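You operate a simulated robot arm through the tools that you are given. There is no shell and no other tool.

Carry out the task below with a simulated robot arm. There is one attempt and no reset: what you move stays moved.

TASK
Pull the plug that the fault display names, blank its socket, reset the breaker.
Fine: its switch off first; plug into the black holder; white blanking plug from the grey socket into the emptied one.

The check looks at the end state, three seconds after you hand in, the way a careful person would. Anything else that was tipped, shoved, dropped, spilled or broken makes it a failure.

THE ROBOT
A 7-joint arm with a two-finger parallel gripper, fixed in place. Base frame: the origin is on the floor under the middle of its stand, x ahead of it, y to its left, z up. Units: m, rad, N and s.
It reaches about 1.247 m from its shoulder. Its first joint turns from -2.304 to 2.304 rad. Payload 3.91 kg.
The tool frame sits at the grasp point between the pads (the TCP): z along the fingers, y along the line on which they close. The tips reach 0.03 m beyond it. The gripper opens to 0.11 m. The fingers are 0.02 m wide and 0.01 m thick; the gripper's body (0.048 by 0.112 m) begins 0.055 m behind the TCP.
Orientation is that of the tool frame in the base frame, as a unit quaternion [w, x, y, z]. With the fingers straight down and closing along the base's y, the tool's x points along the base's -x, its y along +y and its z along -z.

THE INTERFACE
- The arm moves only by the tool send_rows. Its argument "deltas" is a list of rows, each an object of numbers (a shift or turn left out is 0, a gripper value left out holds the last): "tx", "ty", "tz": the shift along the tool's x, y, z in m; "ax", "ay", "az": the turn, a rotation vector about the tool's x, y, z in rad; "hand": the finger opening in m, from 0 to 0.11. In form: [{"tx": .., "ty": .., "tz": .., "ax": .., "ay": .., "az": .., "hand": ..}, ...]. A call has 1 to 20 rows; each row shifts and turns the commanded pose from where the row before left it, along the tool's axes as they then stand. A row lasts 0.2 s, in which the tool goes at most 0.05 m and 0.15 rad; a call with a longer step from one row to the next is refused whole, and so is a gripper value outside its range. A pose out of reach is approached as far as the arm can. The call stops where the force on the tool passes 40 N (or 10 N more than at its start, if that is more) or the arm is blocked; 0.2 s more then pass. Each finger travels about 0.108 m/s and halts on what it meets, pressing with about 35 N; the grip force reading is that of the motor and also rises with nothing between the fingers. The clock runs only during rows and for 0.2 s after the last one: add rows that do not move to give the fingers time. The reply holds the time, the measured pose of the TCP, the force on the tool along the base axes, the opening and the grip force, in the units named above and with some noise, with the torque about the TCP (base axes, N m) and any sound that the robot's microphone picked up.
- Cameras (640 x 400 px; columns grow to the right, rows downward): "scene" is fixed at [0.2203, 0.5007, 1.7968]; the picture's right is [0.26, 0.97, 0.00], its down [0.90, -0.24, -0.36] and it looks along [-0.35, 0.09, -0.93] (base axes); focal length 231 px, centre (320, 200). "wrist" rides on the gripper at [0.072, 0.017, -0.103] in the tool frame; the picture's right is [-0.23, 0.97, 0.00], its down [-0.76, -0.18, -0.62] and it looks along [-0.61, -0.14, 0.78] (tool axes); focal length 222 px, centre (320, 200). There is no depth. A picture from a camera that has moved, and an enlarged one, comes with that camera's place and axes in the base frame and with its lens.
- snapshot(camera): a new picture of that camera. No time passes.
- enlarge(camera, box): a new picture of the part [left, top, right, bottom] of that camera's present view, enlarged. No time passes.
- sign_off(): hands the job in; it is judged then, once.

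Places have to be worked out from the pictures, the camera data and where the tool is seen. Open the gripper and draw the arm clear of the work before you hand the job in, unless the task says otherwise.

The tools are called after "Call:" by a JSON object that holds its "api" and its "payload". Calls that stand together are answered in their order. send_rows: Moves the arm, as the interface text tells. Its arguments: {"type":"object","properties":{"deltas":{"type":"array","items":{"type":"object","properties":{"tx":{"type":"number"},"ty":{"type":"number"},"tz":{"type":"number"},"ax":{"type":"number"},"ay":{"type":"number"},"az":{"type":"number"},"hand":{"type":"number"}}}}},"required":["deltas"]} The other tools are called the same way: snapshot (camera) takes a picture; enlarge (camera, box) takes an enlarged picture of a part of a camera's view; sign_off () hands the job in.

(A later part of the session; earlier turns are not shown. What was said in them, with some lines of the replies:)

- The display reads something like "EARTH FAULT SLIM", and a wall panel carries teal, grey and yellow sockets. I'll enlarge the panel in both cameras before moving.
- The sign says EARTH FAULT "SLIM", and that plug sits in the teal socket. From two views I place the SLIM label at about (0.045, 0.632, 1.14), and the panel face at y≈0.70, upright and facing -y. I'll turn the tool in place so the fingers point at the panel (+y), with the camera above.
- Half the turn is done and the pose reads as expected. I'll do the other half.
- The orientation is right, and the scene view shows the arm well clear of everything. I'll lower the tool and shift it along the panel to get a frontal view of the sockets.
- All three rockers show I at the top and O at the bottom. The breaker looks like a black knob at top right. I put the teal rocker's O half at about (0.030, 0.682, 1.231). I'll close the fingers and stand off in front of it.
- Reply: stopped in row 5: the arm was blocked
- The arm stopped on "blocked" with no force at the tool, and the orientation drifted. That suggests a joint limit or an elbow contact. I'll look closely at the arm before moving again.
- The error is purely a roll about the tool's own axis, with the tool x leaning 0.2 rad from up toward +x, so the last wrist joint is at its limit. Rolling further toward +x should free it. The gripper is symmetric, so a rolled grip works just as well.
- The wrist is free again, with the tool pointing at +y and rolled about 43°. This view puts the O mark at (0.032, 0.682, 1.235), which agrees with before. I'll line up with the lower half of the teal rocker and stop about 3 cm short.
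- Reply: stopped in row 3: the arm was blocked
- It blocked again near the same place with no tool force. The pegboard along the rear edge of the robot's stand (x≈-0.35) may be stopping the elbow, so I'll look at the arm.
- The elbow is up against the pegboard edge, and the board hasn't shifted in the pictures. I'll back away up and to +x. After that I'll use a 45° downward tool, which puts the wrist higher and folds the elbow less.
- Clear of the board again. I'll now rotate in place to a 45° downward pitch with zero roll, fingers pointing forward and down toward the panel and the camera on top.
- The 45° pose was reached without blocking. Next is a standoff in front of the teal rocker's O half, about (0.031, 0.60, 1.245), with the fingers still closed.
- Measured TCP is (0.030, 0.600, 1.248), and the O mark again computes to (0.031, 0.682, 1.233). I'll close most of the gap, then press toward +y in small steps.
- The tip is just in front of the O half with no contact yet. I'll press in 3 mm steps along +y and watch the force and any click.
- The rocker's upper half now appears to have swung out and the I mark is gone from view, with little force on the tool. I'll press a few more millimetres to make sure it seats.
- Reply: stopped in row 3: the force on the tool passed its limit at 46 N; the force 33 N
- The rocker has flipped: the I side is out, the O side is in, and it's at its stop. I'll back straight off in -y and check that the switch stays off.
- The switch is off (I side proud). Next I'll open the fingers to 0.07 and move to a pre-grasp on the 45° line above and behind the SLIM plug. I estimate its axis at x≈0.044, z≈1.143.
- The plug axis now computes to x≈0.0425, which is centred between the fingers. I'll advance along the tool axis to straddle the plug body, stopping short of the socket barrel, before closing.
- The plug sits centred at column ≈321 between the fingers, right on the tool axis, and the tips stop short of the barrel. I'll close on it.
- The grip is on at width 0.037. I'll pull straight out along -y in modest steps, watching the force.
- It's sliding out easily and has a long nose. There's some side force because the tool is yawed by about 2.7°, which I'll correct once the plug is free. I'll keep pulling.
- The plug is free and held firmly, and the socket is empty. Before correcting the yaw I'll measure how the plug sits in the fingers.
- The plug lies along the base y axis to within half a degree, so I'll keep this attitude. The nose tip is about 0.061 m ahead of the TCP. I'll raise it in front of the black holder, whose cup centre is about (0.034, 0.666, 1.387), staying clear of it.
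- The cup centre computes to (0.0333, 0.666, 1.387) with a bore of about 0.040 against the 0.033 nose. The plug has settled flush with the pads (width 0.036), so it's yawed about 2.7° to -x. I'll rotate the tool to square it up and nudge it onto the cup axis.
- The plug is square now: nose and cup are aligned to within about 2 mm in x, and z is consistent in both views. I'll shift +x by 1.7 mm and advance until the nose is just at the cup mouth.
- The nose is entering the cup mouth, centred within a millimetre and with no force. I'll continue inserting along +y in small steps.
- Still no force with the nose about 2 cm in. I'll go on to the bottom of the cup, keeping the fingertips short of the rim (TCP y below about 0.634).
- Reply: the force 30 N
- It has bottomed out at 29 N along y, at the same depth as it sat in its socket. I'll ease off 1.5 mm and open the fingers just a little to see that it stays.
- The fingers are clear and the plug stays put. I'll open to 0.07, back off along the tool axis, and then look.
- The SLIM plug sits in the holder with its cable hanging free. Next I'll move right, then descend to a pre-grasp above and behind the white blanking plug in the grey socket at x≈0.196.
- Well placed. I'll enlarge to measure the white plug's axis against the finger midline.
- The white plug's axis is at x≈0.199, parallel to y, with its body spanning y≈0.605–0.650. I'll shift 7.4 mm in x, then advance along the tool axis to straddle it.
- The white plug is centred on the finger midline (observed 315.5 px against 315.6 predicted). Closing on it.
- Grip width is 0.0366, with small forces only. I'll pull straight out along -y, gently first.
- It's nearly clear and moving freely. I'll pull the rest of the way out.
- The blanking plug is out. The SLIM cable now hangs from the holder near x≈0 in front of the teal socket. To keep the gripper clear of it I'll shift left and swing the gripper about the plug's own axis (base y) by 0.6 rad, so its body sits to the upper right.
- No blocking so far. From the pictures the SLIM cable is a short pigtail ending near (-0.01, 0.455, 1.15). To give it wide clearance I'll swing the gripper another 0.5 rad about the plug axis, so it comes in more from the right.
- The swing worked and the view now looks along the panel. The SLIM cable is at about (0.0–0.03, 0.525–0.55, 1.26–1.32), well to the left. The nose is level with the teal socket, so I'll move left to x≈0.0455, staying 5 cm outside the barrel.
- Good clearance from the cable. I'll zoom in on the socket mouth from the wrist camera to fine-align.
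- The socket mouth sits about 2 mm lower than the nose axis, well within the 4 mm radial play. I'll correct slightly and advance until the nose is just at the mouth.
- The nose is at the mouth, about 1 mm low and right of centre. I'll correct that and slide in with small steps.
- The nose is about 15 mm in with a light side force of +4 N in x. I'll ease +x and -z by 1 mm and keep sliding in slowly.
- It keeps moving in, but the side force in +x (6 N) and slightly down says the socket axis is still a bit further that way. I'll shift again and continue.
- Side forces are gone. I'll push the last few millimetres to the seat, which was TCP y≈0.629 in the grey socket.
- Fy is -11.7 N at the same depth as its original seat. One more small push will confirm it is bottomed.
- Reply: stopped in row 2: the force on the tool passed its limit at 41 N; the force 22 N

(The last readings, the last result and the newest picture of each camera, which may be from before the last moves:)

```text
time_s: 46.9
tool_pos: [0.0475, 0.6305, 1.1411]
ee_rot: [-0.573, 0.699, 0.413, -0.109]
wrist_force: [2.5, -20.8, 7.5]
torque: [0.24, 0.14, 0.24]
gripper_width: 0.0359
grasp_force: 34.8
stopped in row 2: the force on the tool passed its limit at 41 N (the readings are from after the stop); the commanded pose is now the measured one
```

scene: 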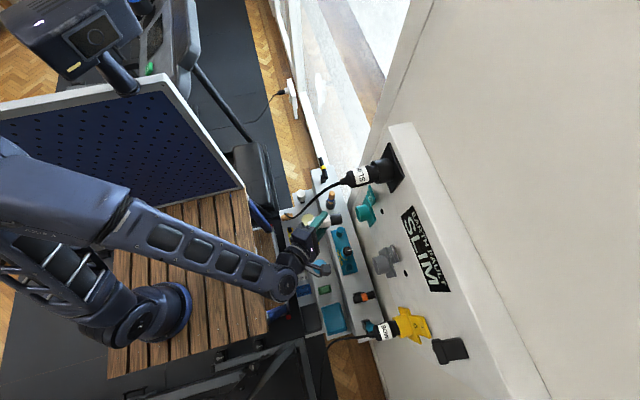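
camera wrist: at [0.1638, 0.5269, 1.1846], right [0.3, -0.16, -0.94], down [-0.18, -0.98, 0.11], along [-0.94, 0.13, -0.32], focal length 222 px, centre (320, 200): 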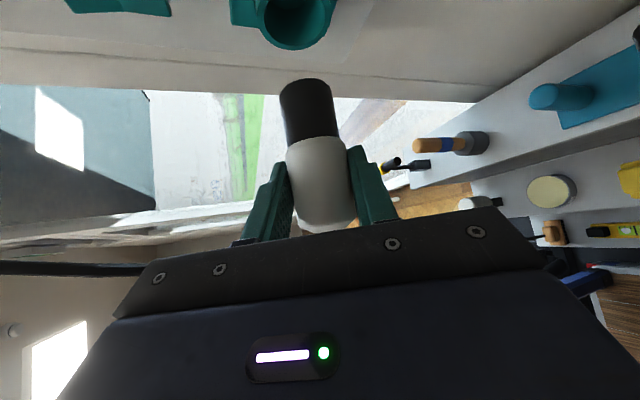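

It's fully bottomed. I'll ease off 1 mm and open the fingers slightly to check that the blank stays in.

Call:
{"api": "send_rows", "payload": {"deltas": [{"tx": -0.0007, "tz": -0.0007}, {}, {"hand": 0.045}, {}]}}

Call:
{"api": "enlarge", "payload": {"camera": "scene", "box": [320, 180, 400, 250]}}

Call:
{"api": "enlarge", "payload": {"camera": "wrist", "box": [220, 0, 420, 220]}}

```text
time_s: 47.9
tool_pos: [0.0481, 0.6302, 1.1387]
ee_rot: [-0.573, 0.699, 0.413, -0.108]
wrist_force: [0.0, -0.1, 0.3]
torque: [0.01, -0.01, 0.01]
gripper_width: 0.045
grasp_force: 0.0
```

```text
5.71 times, centred on (360, 215) of scene
camera zoom: at [0.2203, 0.5007, 1.7968], right [0.26, 0.97, 0.0], down [0.9, -0.24, -0.36], along [-0.35, 0.09, -0.93], focal length 1321 px, centre (91, 114)
```

zoom: 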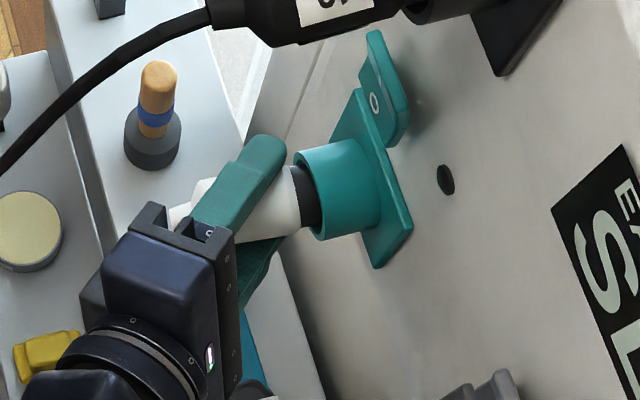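

```text
1.82 times, centred on (320, 110) of wrist
camera zoom: at [0.1643, 0.6075, 1.1819], right [0.3, -0.16, -0.94], down [-0.17, -0.98, 0.11], along [-0.94, 0.13, -0.32], focal length 404 px, centre (320, 364)
```

zoom: 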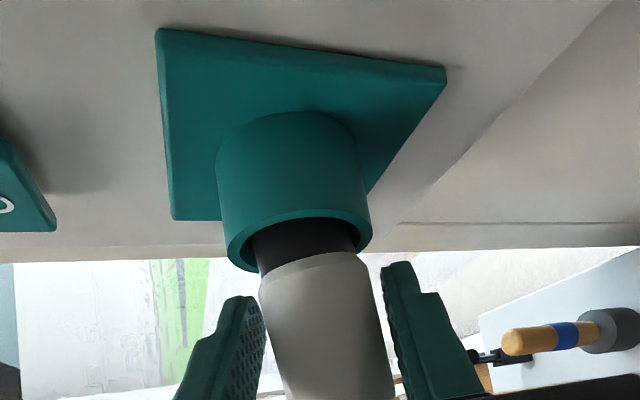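

The blank is released and stays, though it sags a few degrees at the rear and came back about 2 mm with my easing off. I'll wait a moment with open fingers to see if it is stable.

Call:
{"api": "send_rows", "payload": {"deltas": [{}, {}, {}, {}]}}

Call:
{"api": "enlarge", "payload": {"camera": "wrist", "box": [220, 0, 420, 220]}}

Call:
{"api": "enlarge", "payload": {"camera": "scene", "box": [310, 150, 410, 250]}}

```text
time_s: 48.9
tool_pos: [0.0488, 0.631, 1.1398]
ee_rot: [-0.573, 0.699, 0.413, -0.109]
wrist_force: [-0.6, 0.4, 0.3]
torque: [-0.04, 0.02, 0.01]
gripper_width: 0.0449
grasp_force: 0.1
```

```text
1.82 times, centred on (320, 110) of wrist
camera zoom: at [0.1644, 0.6075, 1.182], right [0.3, -0.16, -0.94], down [-0.17, -0.98, 0.11], along [-0.94, 0.13, -0.32], focal length 404 px, centre (320, 364)
```

zoom: 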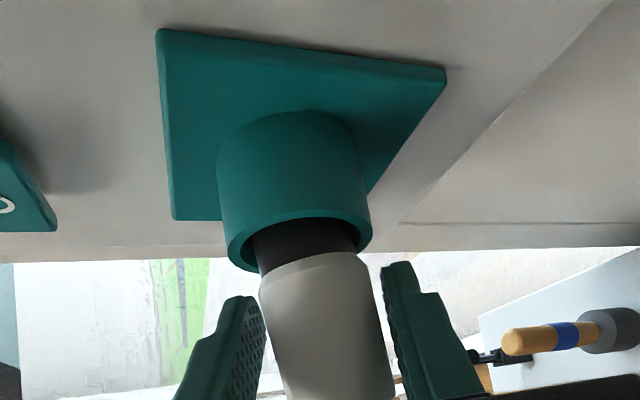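

```text
4.00 times, centred on (360, 200) of scene
camera zoom: at [0.2203, 0.5007, 1.7968], right [0.26, 0.97, 0.0], down [0.9, -0.24, -0.36], along [-0.35, 0.09, -0.93], focal length 924 px, centre (160, 200)
```

zoom: 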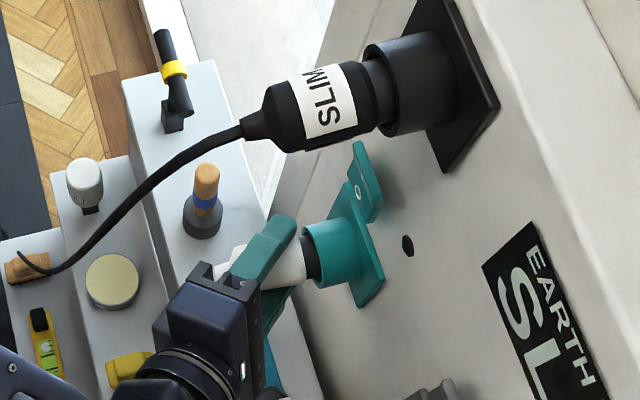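

It's stable, and at the same depth as in its original socket (body front at y≈0.650). I'll open wider and retreat along the tool axis, away from the cable.

Call:
{"api": "send_rows", "payload": {"deltas": [{"hand": 0.07}, {}, {"tz": -0.01}, {"tz": -0.025}, {"tz": -0.03}, {"tz": -0.035}, {}]}}

Call:
{"api": "snapshot", "payload": {"camera": "wrist"}}

Call:
{"api": "snapshot", "payload": {"camera": "scene"}}

```text
time_s: 50.5
tool_pos: [0.1106, 0.5604, 1.1735]
ee_rot: [-0.573, 0.699, 0.414, -0.109]
wrist_force: [-0.7, 0.6, 0.3]
torque: [-0.01, -0.05, -0.01]
gripper_width: 0.07
grasp_force: 0.1
```

```text
taken
camera wrist: at [0.2271, 0.5376, 1.2159], right [0.3, -0.16, -0.94], down [-0.18, -0.98, 0.11], along [-0.94, 0.13, -0.32], focal length 222 px, centre (320, 200)
```

wrist: 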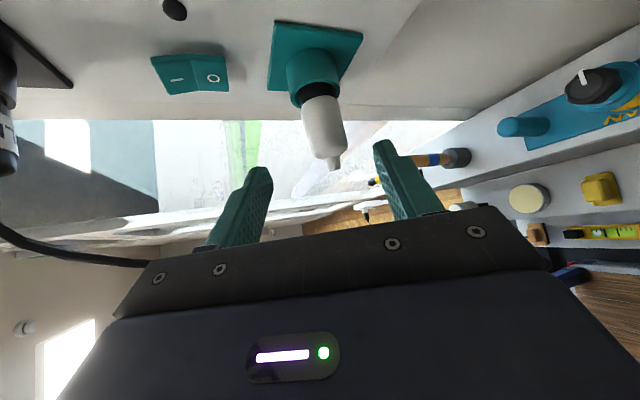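

```text
taken
```

scene: 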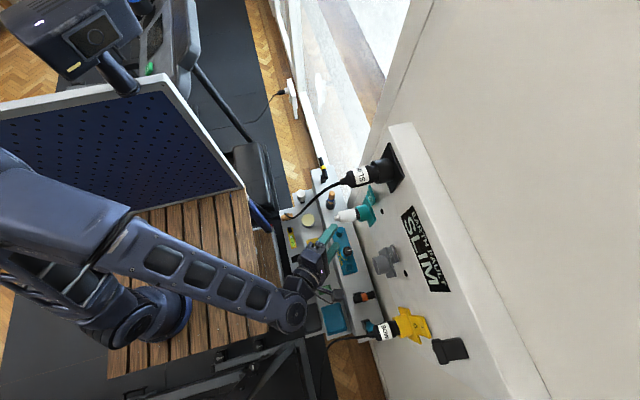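

Both plugs are in place and the arm is clear. I'll raise the camera a little to view both from the side and compare how level they sit.

Call:
{"api": "send_rows", "payload": {"deltas": [{"tx": 0.0176, "ty": -0.0155, "tz": -0.0174}, {"tx": 0.0176, "ty": -0.0155, "tz": -0.0174}, {"tx": 0.0176, "ty": -0.0155, "tz": -0.0174}, {"tx": 0.0176, "ty": -0.0155, "tz": -0.0174}, {}]}}

Call:
{"api": "snapshot", "payload": {"camera": "wrist"}}

Call:
{"api": "enlarge", "payload": {"camera": "wrist", "box": [0, 0, 240, 150]}}

Call:
{"api": "enlarge", "payload": {"camera": "wrist", "box": [240, 0, 480, 150]}}

```text
time_s: 51.7
tool_pos: [0.1691, 0.56, 1.2754]
ee_rot: [-0.573, 0.7, 0.413, -0.108]
wrist_force: [0.2, 0.5, 0.1]
torque: [0.01, 0.03, 0.01]
gripper_width: 0.07
grasp_force: 0.1
```

```text
taken
camera wrist: at [0.2864, 0.5367, 1.3166], right [0.3, -0.16, -0.94], down [-0.17, -0.98, 0.11], along [-0.94, 0.13, -0.32], focal length 222 px, centre (320, 200)
```

wrist: 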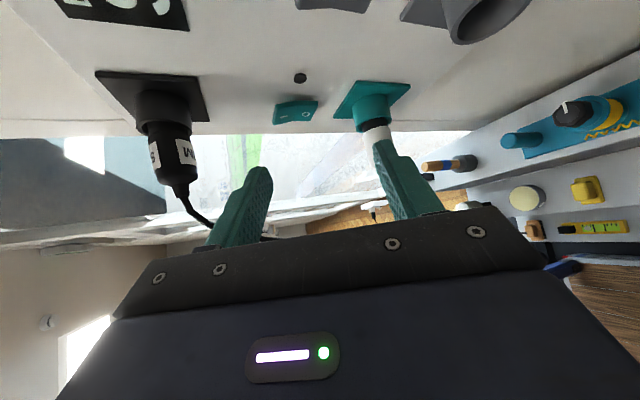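

```text
2.67 times, centred on (120, 75) of wrist
camera zoom: at [0.2864, 0.5367, 1.3166], right [0.3, -0.16, -0.94], down [-0.17, -0.98, 0.11], along [-0.94, 0.13, -0.32], focal length 592 px, centre (853, 533)
```

zoom: 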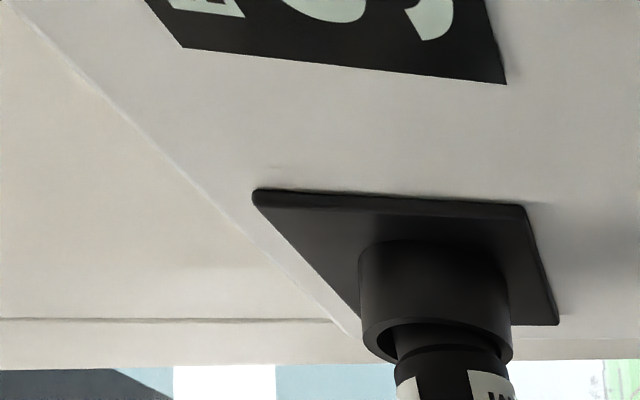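

```text
2.67 times, centred on (360, 75) of wrist
camera zoom: at [0.2864, 0.5367, 1.3166], right [0.3, -0.16, -0.94], down [-0.17, -0.98, 0.11], along [-0.94, 0.13, -0.32], focal length 592 px, centre (213, 533)
```

zoom: 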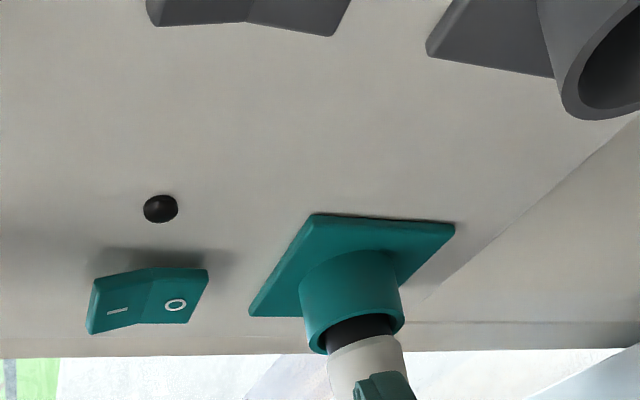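

Both plugs rest in their bores with only about 3–4° of sag, which is just the normal play. Next is the breaker. I'll swing the gripper back upright while retreating in -y, then look at it from in front.

Call:
{"api": "send_rows", "payload": {"deltas": [{"tx": -0.0056, "tz": -0.0057, "ax": -0.0965, "az": -0.098}, {"tx": -0.0056, "tz": -0.0057, "ax": -0.0965, "az": -0.098}, {"tx": -0.0056, "tz": -0.0057, "ax": -0.0965, "az": -0.098}, {"tx": -0.0056, "tz": -0.0057, "ax": -0.0965, "az": -0.098}, {"tx": -0.0056, "tz": -0.0057, "ax": -0.0965, "az": -0.098}, {"tx": -0.0056, "tz": -0.0057, "ax": -0.0965, "az": -0.098}, {"tx": -0.0056, "tz": -0.0057, "ax": -0.0965, "az": -0.098}, {"tx": -0.0056, "tz": -0.0057, "ax": -0.0965, "az": -0.098}, {"ay": 0.143}, {"ay": 0.143}, {"ay": 0.143}, {}]}}

Call:
{"api": "snapshot", "payload": {"camera": "wrist"}}

Call:
{"api": "snapshot", "payload": {"camera": "scene"}}

```text
time_s: 54.3
tool_pos: [0.1706, 0.4944, 1.2725]
ee_rot: [-0.404, 0.58, 0.579, 0.406]
wrist_force: [0.5, 0.7, -0.6]
torque: [0.02, 0.03, -0.02]
gripper_width: 0.0701
grasp_force: 0.1
```

```text
taken
camera wrist: at [0.1858, 0.422, 1.3769], right [0.97, -0.08, -0.21], down [-0.18, -0.85, -0.5], along [-0.14, 0.53, -0.84], focal length 222 px, centre (320, 200)
```

wrist: 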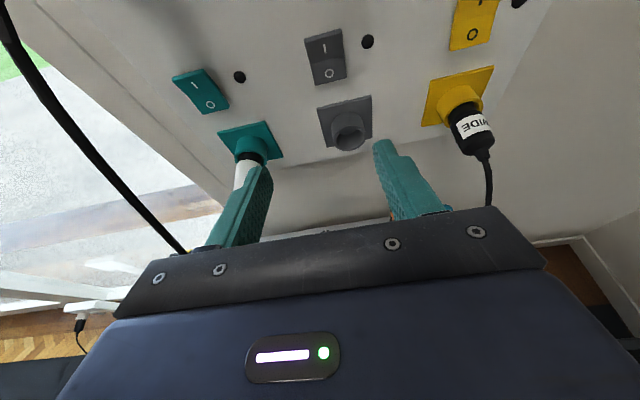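

```text
taken
```

scene: 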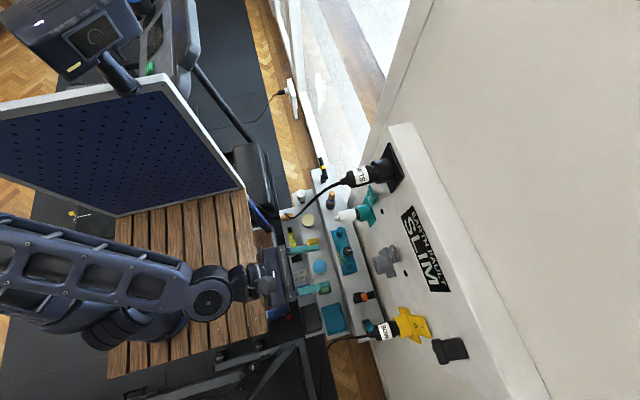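

The view is upright again, and all sockets look as intended: the teal socket is blanked and the grey one empty. I'll move right and up to look at the breaker from the front.

Call:
{"api": "send_rows", "payload": {"deltas": [{"tx": 0.0111, "ty": 0.032, "tz": -0.019}, {"tx": 0.0111, "ty": 0.032, "tz": -0.019}, {"tx": 0.0111, "ty": 0.032, "tz": -0.019}, {"tx": 0.0111, "ty": 0.032, "tz": -0.019}, {"tx": 0.0111, "ty": 0.032, "tz": -0.019}, {}]}}

Call:
{"api": "snapshot", "payload": {"camera": "wrist"}}

Call:
{"api": "enlarge", "payload": {"camera": "wrist", "box": [260, 0, 420, 140]}}

Call:
{"api": "enlarge", "payload": {"camera": "scene", "box": [400, 310, 500, 390]}}

```text
time_s: 55.7
tool_pos: [0.3321, 0.4251, 1.3584]
ee_rot: [-0.405, 0.579, 0.58, 0.405]
wrist_force: [0.0, -0.6, -0.6]
torque: [0.02, -0.01, 0.0]
gripper_width: 0.0703
grasp_force: 0.1
```

```text
taken
camera wrist: at [0.3475, 0.3531, 1.4629], right [0.97, -0.08, -0.21], down [-0.18, -0.85, -0.5], along [-0.14, 0.53, -0.84], focal length 222 px, centre (320, 200)
```

wrist: 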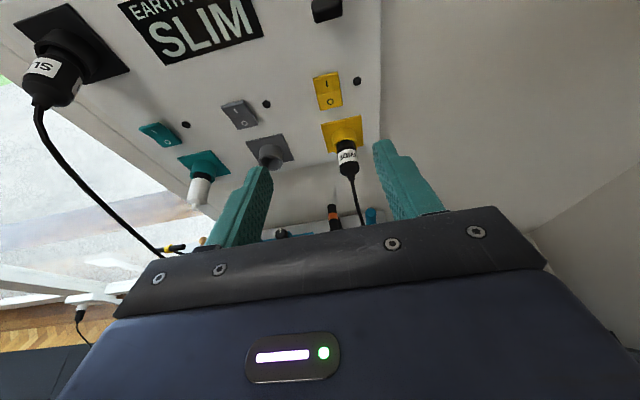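

```text
2.86 times, centred on (340, 70) of wrist
camera zoom: at [0.3475, 0.3531, 1.4629], right [0.97, -0.08, -0.21], down [-0.18, -0.85, -0.5], along [-0.14, 0.53, -0.84], focal length 635 px, centre (263, 571)
```

zoom: 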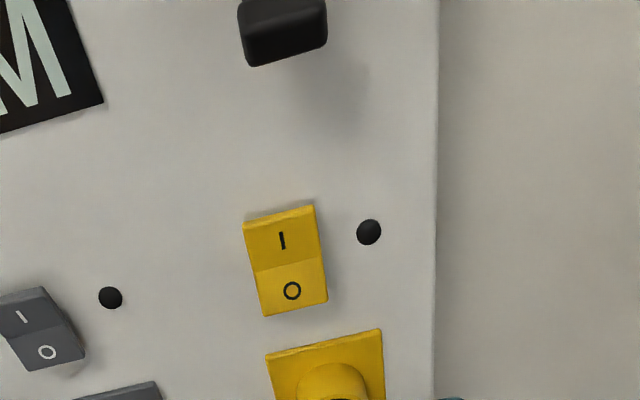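

```text
5.00 times, centred on (450, 350) of scene
camera zoom: at [0.2203, 0.5007, 1.7968], right [0.26, 0.97, 0.0], down [0.9, -0.24, -0.36], along [-0.35, 0.09, -0.93], focal length 1156 px, centre (-330, -550)
```

zoom: 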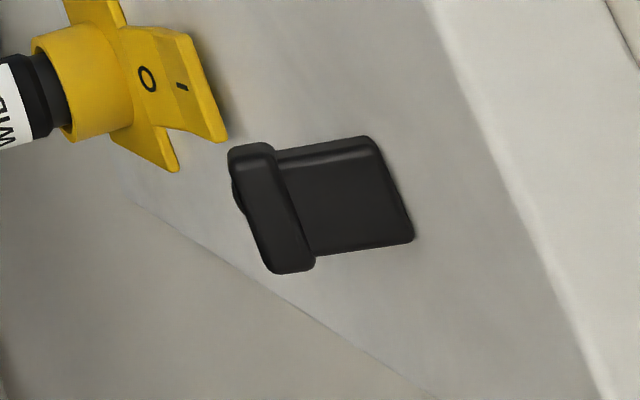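

The breaker is a T-shaped black handle sticking about 45 mm out of the panel near (0.357, 0.66, 1.36). I need a level, closer look to tell whether it's a lever or a push-in button, so I'll pitch the tool up and come a bit closer.

Call:
{"api": "send_rows", "payload": {"deltas": [{"ay": 0.13}, {"ay": 0.13}, {"ay": 0.13}, {"ay": 0.13}, {"ay": 0.13}, {"tx": -0.0017, "ty": -0.0063, "tz": 0.0326}, {"tx": -0.0017, "ty": -0.0063, "tz": 0.0326}, {"tx": -0.0017, "ty": -0.0063, "tz": 0.0326}, {}]}}

Call:
{"api": "snapshot", "payload": {"camera": "wrist"}}

Call:
{"api": "snapshot", "payload": {"camera": "scene"}}

```text
time_s: 57.7
tool_pos: [0.312, 0.5195, 1.3798]
ee_rot: [-0.568, 0.42, 0.419, 0.57]
wrist_force: [-0.6, -0.2, 0.6]
torque: [0.03, 0.01, 0.0]
gripper_width: 0.07
grasp_force: 0.1
```

```text
taken
camera wrist: at [0.3281, 0.399, 1.4193], right [0.97, 0.07, -0.22], down [-0.18, -0.37, -0.91], along [-0.14, 0.93, -0.35], focal length 222 px, centre (320, 200)
```

wrist: 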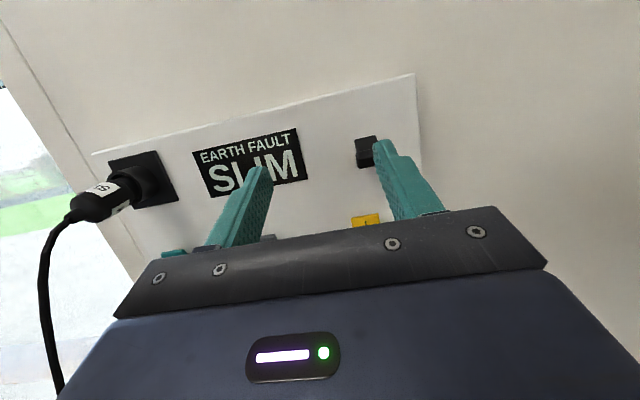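

```text
taken
```

scene: 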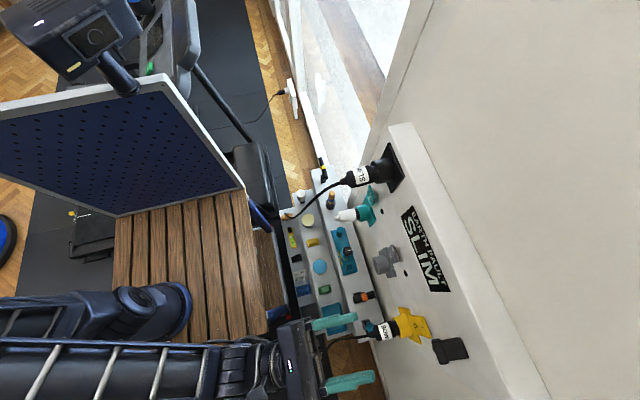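

The right finger hides part of it. I'll close the fingers and take an enlarged look.

Call:
{"api": "send_rows", "payload": {"deltas": [{"hand": 0.0, "ty": -0.01}, {"ty": -0.01}, {}]}}

Call:
{"api": "enlarge", "payload": {"camera": "wrist", "box": [350, 90, 450, 190]}}

Call:
{"api": "enlarge", "payload": {"camera": "wrist", "box": [60, 120, 220, 260]}}

```text
time_s: 58.5
tool_pos: [0.2931, 0.5192, 1.3813]
ee_rot: [-0.568, 0.42, 0.419, 0.57]
wrist_force: [0.8, -0.8, -0.8]
torque: [-0.02, 0.0, -0.01]
gripper_width: 0.0
grasp_force: 35.1
```

```text
4.00 times, centred on (400, 140) of wrist
camera zoom: at [0.3081, 0.3998, 1.4199], right [0.97, 0.07, -0.22], down [-0.18, -0.37, -0.91], along [-0.14, 0.93, -0.35], focal length 888 px, centre (0, 440)
```

zoom: 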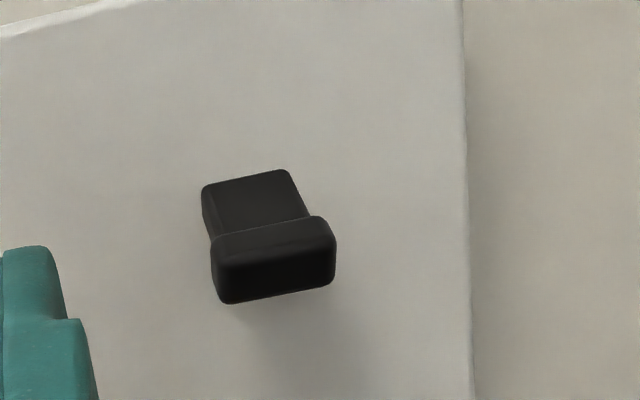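

```text
2.86 times, centred on (140, 190) of wrist
camera zoom: at [0.3081, 0.3998, 1.4199], right [0.97, 0.07, -0.22], down [-0.18, -0.37, -0.91], along [-0.14, 0.93, -0.35], focal length 635 px, centre (834, 229)
```

zoom: 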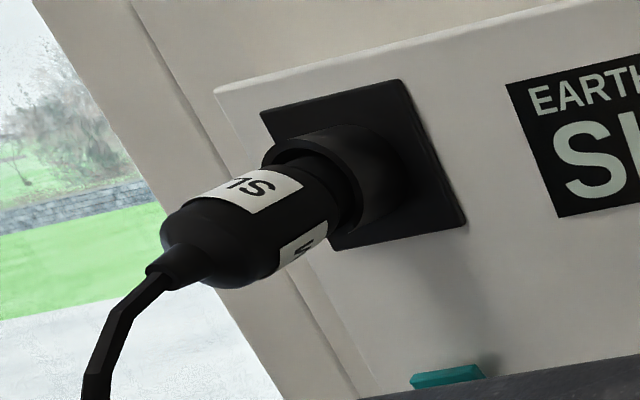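

The handle is tilted about 18° downward: its base is at z≈1.373 on the panel and its head at (0.357, 0.66, 1.361). So it's a toggle lever in the tripped (down) position and resetting means pushing it up. I'll bring the closed fingertips below and in front of the head.

Call:
{"api": "send_rows", "payload": {"deltas": [{"tx": -0.021, "ty": 0.0218, "tz": 0.0039}, {"tx": -0.021, "ty": 0.0218, "tz": 0.0039}, {"tx": -0.021, "ty": 0.0218, "tz": 0.0039}, {"tx": -0.0059, "tz": 0.0191}, {"tx": -0.0059, "tz": 0.0191}, {}]}}

Call:
{"api": "snapshot", "payload": {"camera": "wrist"}}

Call:
{"api": "enlarge", "payload": {"camera": "scene", "box": [350, 290, 500, 390]}}

```text
time_s: 59.9
tool_pos: [0.3566, 0.5898, 1.3232]
ee_rot: [0.569, -0.419, -0.42, -0.569]
wrist_force: [0.3, -0.5, 0.3]
torque: [-0.01, 0.0, -0.01]
gripper_width: 0.0
grasp_force: 35.1
```

```text
taken
camera wrist: at [0.3717, 0.469, 1.3633], right [0.97, 0.07, -0.22], down [-0.18, -0.37, -0.91], along [-0.14, 0.93, -0.35], focal length 222 px, centre (320, 200)
```

wrist: 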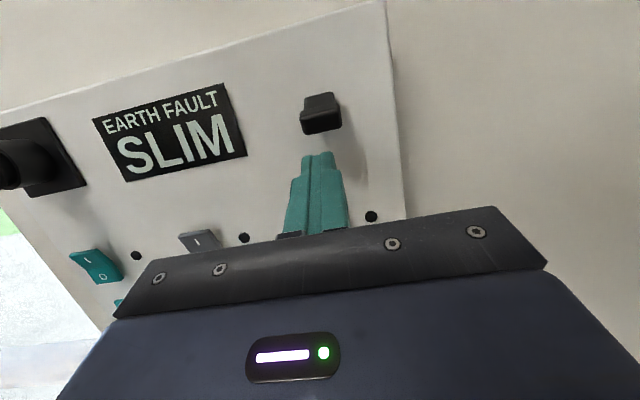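

```text
4.00 times, centred on (425, 340) of scene
camera zoom: at [0.2203, 0.5007, 1.7968], right [0.26, 0.97, 0.0], down [0.9, -0.24, -0.36], along [-0.35, 0.09, -0.93], focal length 924 px, centre (-100, -360)
```

zoom: 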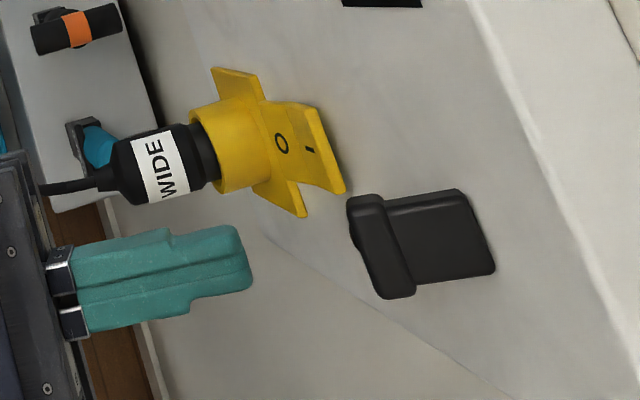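

The fingertips are lined up about 7 mm below the head's lower edge and 4 mm left of its centre. I'll slide forward so they sit beneath the head.

Call:
{"api": "send_rows", "payload": {"deltas": [{"tx": -0.0052, "ty": 0.004, "tz": 0.0155}, {"tx": -0.0052, "tz": 0.0155}, {"tx": -0.0052, "tz": 0.0155}, {}]}}

Call:
{"api": "snapshot", "payload": {"camera": "wrist"}}

Call:
{"api": "enlarge", "payload": {"camera": "scene", "box": [350, 290, 500, 390]}}

```text
time_s: 60.9
tool_pos: [0.3605, 0.6378, 1.3226]
ee_rot: [-0.569, 0.42, 0.42, 0.569]
wrist_force: [0.6, 0.4, 0.0]
torque: [-0.01, 0.01, 0.02]
gripper_width: 0.0003
grasp_force: 35.3
```

```text
taken
camera wrist: at [0.3758, 0.518, 1.3625], right [0.97, 0.07, -0.22], down [-0.18, -0.37, -0.91], along [-0.14, 0.93, -0.35], focal length 222 px, centre (320, 200)
```

wrist: 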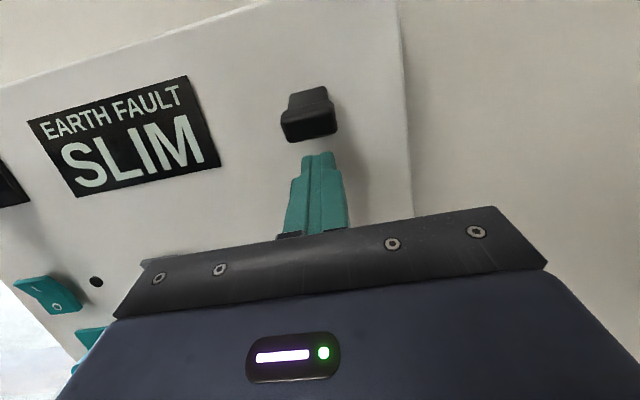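

```text
4.00 times, centred on (425, 340) of scene
camera zoom: at [0.2203, 0.5007, 1.7968], right [0.26, 0.97, 0.0], down [0.9, -0.24, -0.36], along [-0.35, 0.09, -0.93], focal length 924 px, centre (-100, -360)
```

zoom: 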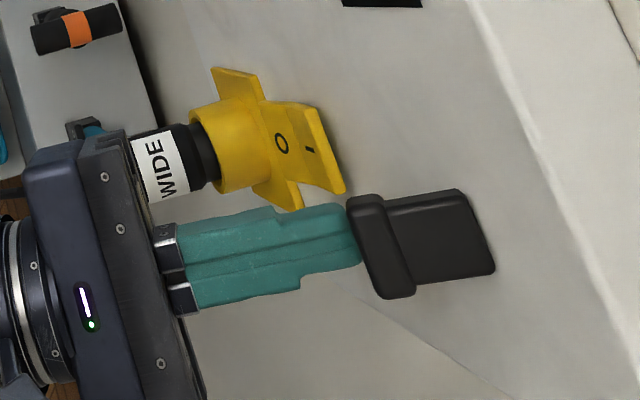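

The fingertips are under the head with about 7 mm to go. I'll lift straight up in 4 mm steps, watching for contact force and lever motion.

Call:
{"api": "send_rows", "payload": {"deltas": [{"tx": 0.0038, "tz": 0.0012}, {"tx": 0.0038, "tz": 0.0012}, {"tx": 0.0038, "tz": 0.0012}, {"tx": 0.0038, "tz": 0.0012}]}}

Call:
{"api": "snapshot", "payload": {"camera": "wrist"}}

Call:
{"api": "enlarge", "payload": {"camera": "scene", "box": [350, 290, 500, 390]}}

```text
time_s: 61.9
tool_pos: [0.3612, 0.6372, 1.3393]
ee_rot: [-0.569, 0.42, 0.42, 0.569]
wrist_force: [0.1, 0.5, -1.2]
torque: [-0.01, 0.01, 0.01]
gripper_width: 0.0
grasp_force: 34.9
```

```text
taken
camera wrist: at [0.376, 0.5177, 1.3789], right [0.97, 0.07, -0.22], down [-0.18, -0.37, -0.91], along [-0.14, 0.93, -0.35], focal length 222 px, centre (320, 200)
```

wrist: 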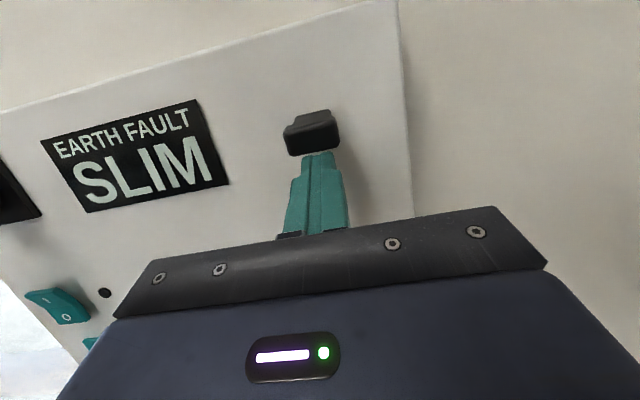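

```text
4.00 times, centred on (425, 340) of scene
camera zoom: at [0.2203, 0.5007, 1.7968], right [0.26, 0.97, 0.0], down [0.9, -0.24, -0.36], along [-0.35, 0.09, -0.93], focal length 924 px, centre (-100, -360)
```

zoom: 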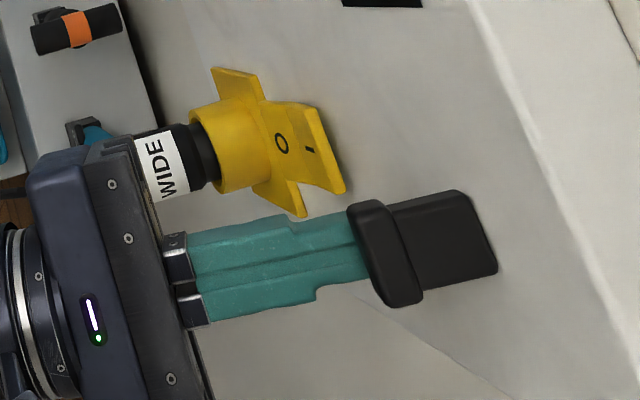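

The lever is moving up with the fingertips at little force. I'll keep lifting.

Call:
{"api": "send_rows", "payload": {"deltas": [{"tx": 0.0038, "tz": 0.0012}, {"tx": 0.0038, "tz": 0.0012}, {"tx": 0.0038, "tz": 0.0012}, {"tx": 0.0038, "tz": 0.0012}]}}

Call:
{"api": "snapshot", "payload": {"camera": "wrist"}}

Call:
{"api": "enlarge", "payload": {"camera": "scene", "box": [350, 290, 500, 390]}}

```text
time_s: 62.9
tool_pos: [0.3613, 0.6381, 1.3557]
ee_rot: [-0.569, 0.42, 0.42, 0.569]
wrist_force: [-0.3, 0.2, -0.2]
torque: [0.02, -0.05, 0.02]
gripper_width: 0.0001
grasp_force: 35.4
```

```text
taken
camera wrist: at [0.3764, 0.518, 1.3952], right [0.97, 0.07, -0.22], down [-0.18, -0.37, -0.91], along [-0.14, 0.93, -0.35], focal length 222 px, centre (320, 200)
```

wrist: 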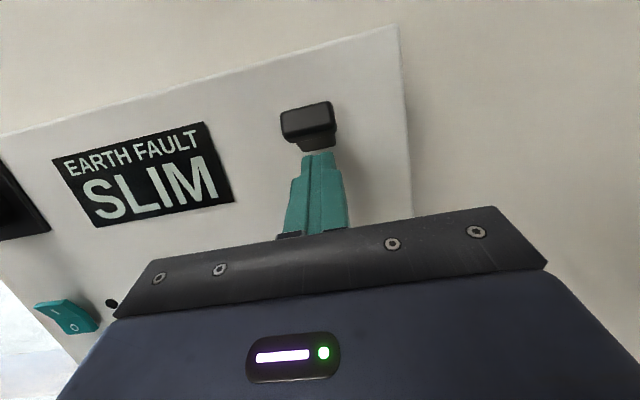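

```text
4.00 times, centred on (425, 340) of scene
camera zoom: at [0.2203, 0.5007, 1.7968], right [0.26, 0.97, 0.0], down [0.9, -0.24, -0.36], along [-0.35, 0.09, -0.93], focal length 924 px, centre (-100, -360)
```

zoom: 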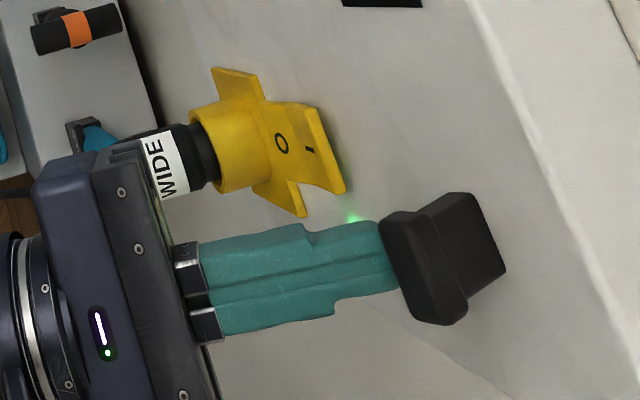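

The lever has snapped up and a green lamp came on beside the yellow switch, so the breaker is reset. I'll back straight off in -y and check that everything holds.

Call:
{"api": "send_rows", "payload": {"deltas": [{"tx": 0.0059, "tz": -0.0191}, {"tx": 0.0118, "tz": -0.0382}, {"tx": 0.0118, "tz": -0.0382}, {"tx": 0.0118, "tz": -0.0382}, {}]}}

Call:
{"api": "snapshot", "payload": {"camera": "wrist"}}

Call:
{"api": "snapshot", "payload": {"camera": "scene"}}

Call:
{"api": "enlarge", "payload": {"camera": "scene", "box": [350, 290, 500, 390]}}

```text
time_s: 64.1
tool_pos: [0.3609, 0.4987, 1.3546]
ee_rot: [0.57, -0.419, -0.42, -0.569]
wrist_force: [0.4, -0.1, -0.2]
torque: [0.01, 0.0, -0.02]
gripper_width: 0.0
grasp_force: 35.2
```

```text
taken
camera wrist: at [0.3767, 0.3781, 1.3922], right [0.97, 0.07, -0.22], down [-0.18, -0.37, -0.91], along [-0.14, 0.93, -0.35], focal length 222 px, centre (320, 200)
```

wrist: 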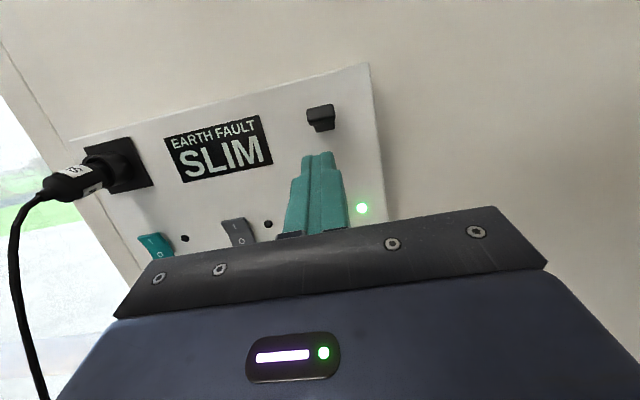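

```text
taken
```

scene: 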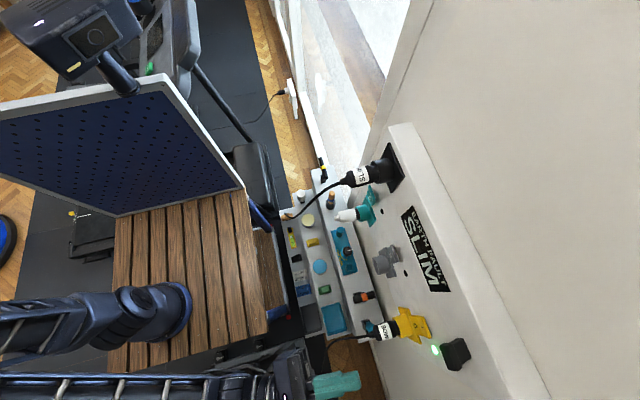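

```text
4.00 times, centred on (425, 340) of scene
camera zoom: at [0.2203, 0.5007, 1.7968], right [0.26, 0.97, 0.0], down [0.9, -0.24, -0.36], along [-0.35, 0.09, -0.93], focal length 924 px, centre (-100, -360)
```

zoom: 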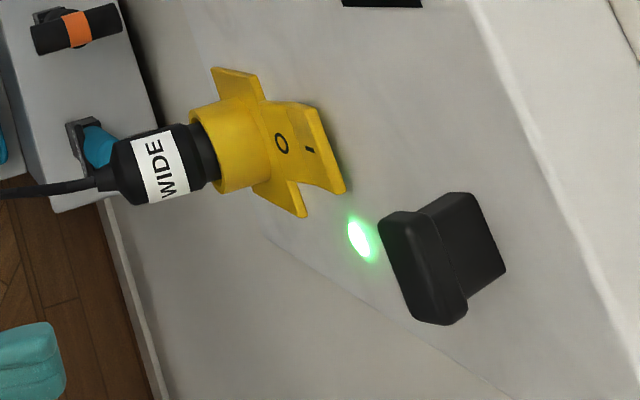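

The breaker stays up and the WIDE lamp is green; the teal lamp is dark since it's switched off. I'll check the holder plug and the blanked socket closely before parking the arm.

Call:
{"api": "enlarge", "payload": {"camera": "scene", "box": [310, 150, 410, 240]}}

Call:
{"api": "enlarge", "payload": {"camera": "wrist", "box": [20, 110, 180, 260]}}

```text
4.44 times, centred on (360, 195) of scene
camera zoom: at [0.2203, 0.5007, 1.7968], right [0.26, 0.97, 0.0], down [0.9, -0.24, -0.36], along [-0.35, 0.09, -0.93], focal length 1027 px, centre (142, 222)
```

zoom: 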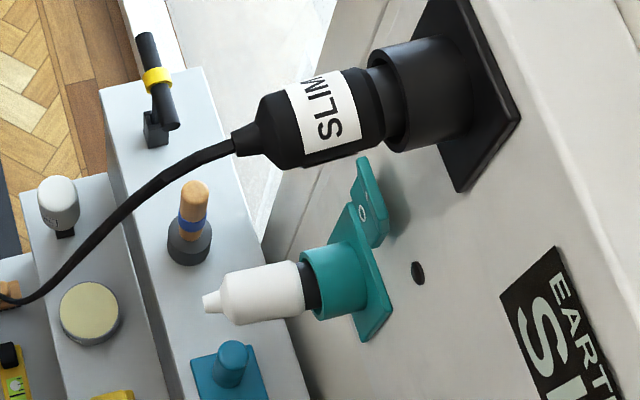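

```text
2.67 times, centred on (100, 185) of wrist
camera zoom: at [0.3767, 0.3781, 1.3922], right [0.97, 0.07, -0.22], down [-0.18, -0.37, -0.91], along [-0.14, 0.93, -0.35], focal length 592 px, centre (907, 240)
```

zoom: 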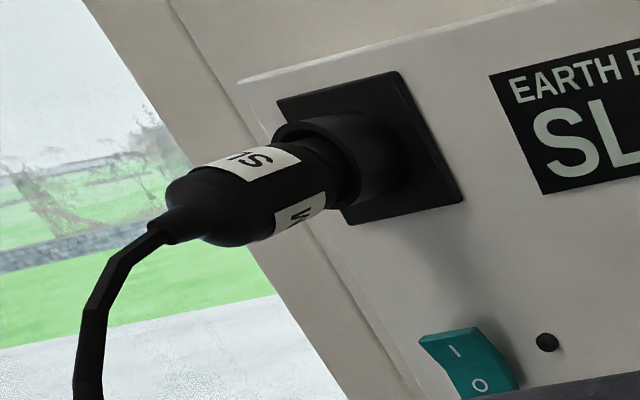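

Both look properly seated. Last, I'll compare the shelf items with the start picture and then park the arm: open the gripper and retreat.

Call:
{"api": "send_rows", "payload": {"deltas": [{"hand": 0.06, "tx": 0.012, "tz": -0.03}, {"tx": 0.012, "tz": -0.035}, {"tx": 0.012, "tz": -0.035}, {}, {}, {}]}}

Call:
{"api": "enlarge", "payload": {"camera": "scene", "box": [260, 150, 420, 350]}}

Call:
{"api": "snapshot", "payload": {"camera": "wrist"}}

```text
time_s: 65.5
tool_pos: [0.361, 0.3942, 1.36]
ee_rot: [0.569, -0.419, -0.42, -0.569]
wrist_force: [-0.5, -0.1, -0.3]
torque: [-0.01, -0.01, -0.01]
gripper_width: 0.06
grasp_force: 0.0
```

```text
2.00 times, centred on (340, 250) of scene
camera zoom: at [0.2203, 0.5007, 1.7968], right [0.26, 0.97, 0.0], down [0.9, -0.24, -0.36], along [-0.35, 0.09, -0.93], focal length 462 px, centre (280, 100)
```

zoom: 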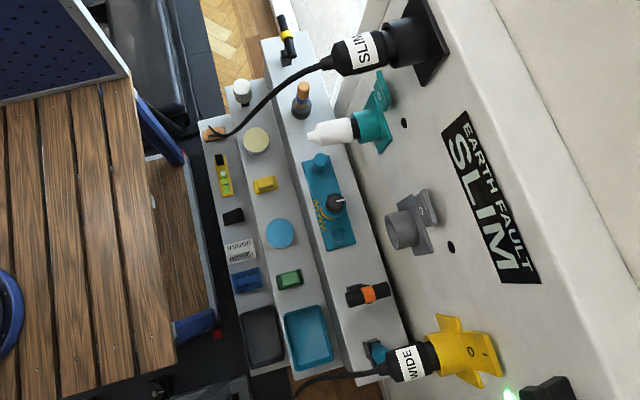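

```text
taken
camera wrist: at [0.3769, 0.2734, 1.3996], right [0.97, 0.07, -0.22], down [-0.18, -0.37, -0.91], along [-0.14, 0.93, -0.35], focal length 222 px, centre (320, 200)
```

wrist: 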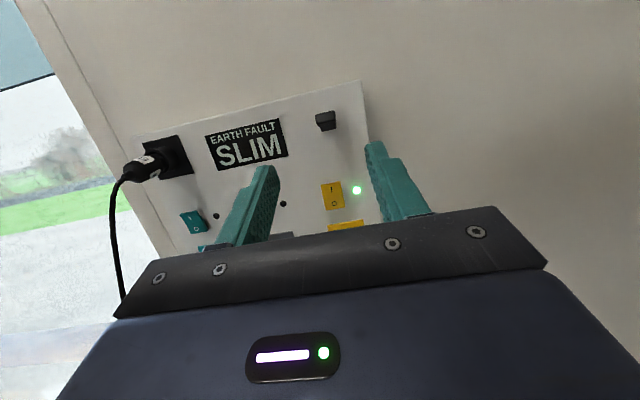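

The shelf items are where they were at the start, and the end state is as asked:
- **Plug:** SLIM is in the black holder.
- **Socket:** the teal socket is switched off and blanked, and the grey one is empty.
- **Breaker:** it is up, and the WIDE lamp is green.

The gripper is open and the arm is clear of the panel, so I'm handing in.

Call:
{"api": "sign_off", "payload": {}}

```text
The job is handed in.
```

I finished the job and handed it in; the check's result hasn't come back. I confirmed each step below in the camera pictures before handing in:

- **Switch:** The display named SLIM, so I switched its teal socket off first. The teal lamp is dark.
- **Plug:** The SLIM plug is in the black holder, pushed in until it bottomed, with its cable hanging free.
- **Blanking plug:** The white plug is now in the teal socket, at the same depth it had in the grey one. The grey socket is empty.
- **Breaker:** I pushed the lever up and it stayed up. The green lamp beside the yellow (WIDE) switch came on.

- **Plug sag:** Both moved plugs sag about 3–4° at the rear because they fit loosely. They did not slip further after I let go.
- **Pegboard contact:** Early on, the arm stopped twice, most likely with its elbow against the pegboard on its own stand. The board showed no visible movement after the first stop.

The shelf items look the same as in the first picture. The gripper is open and the arm is clear of the panel.
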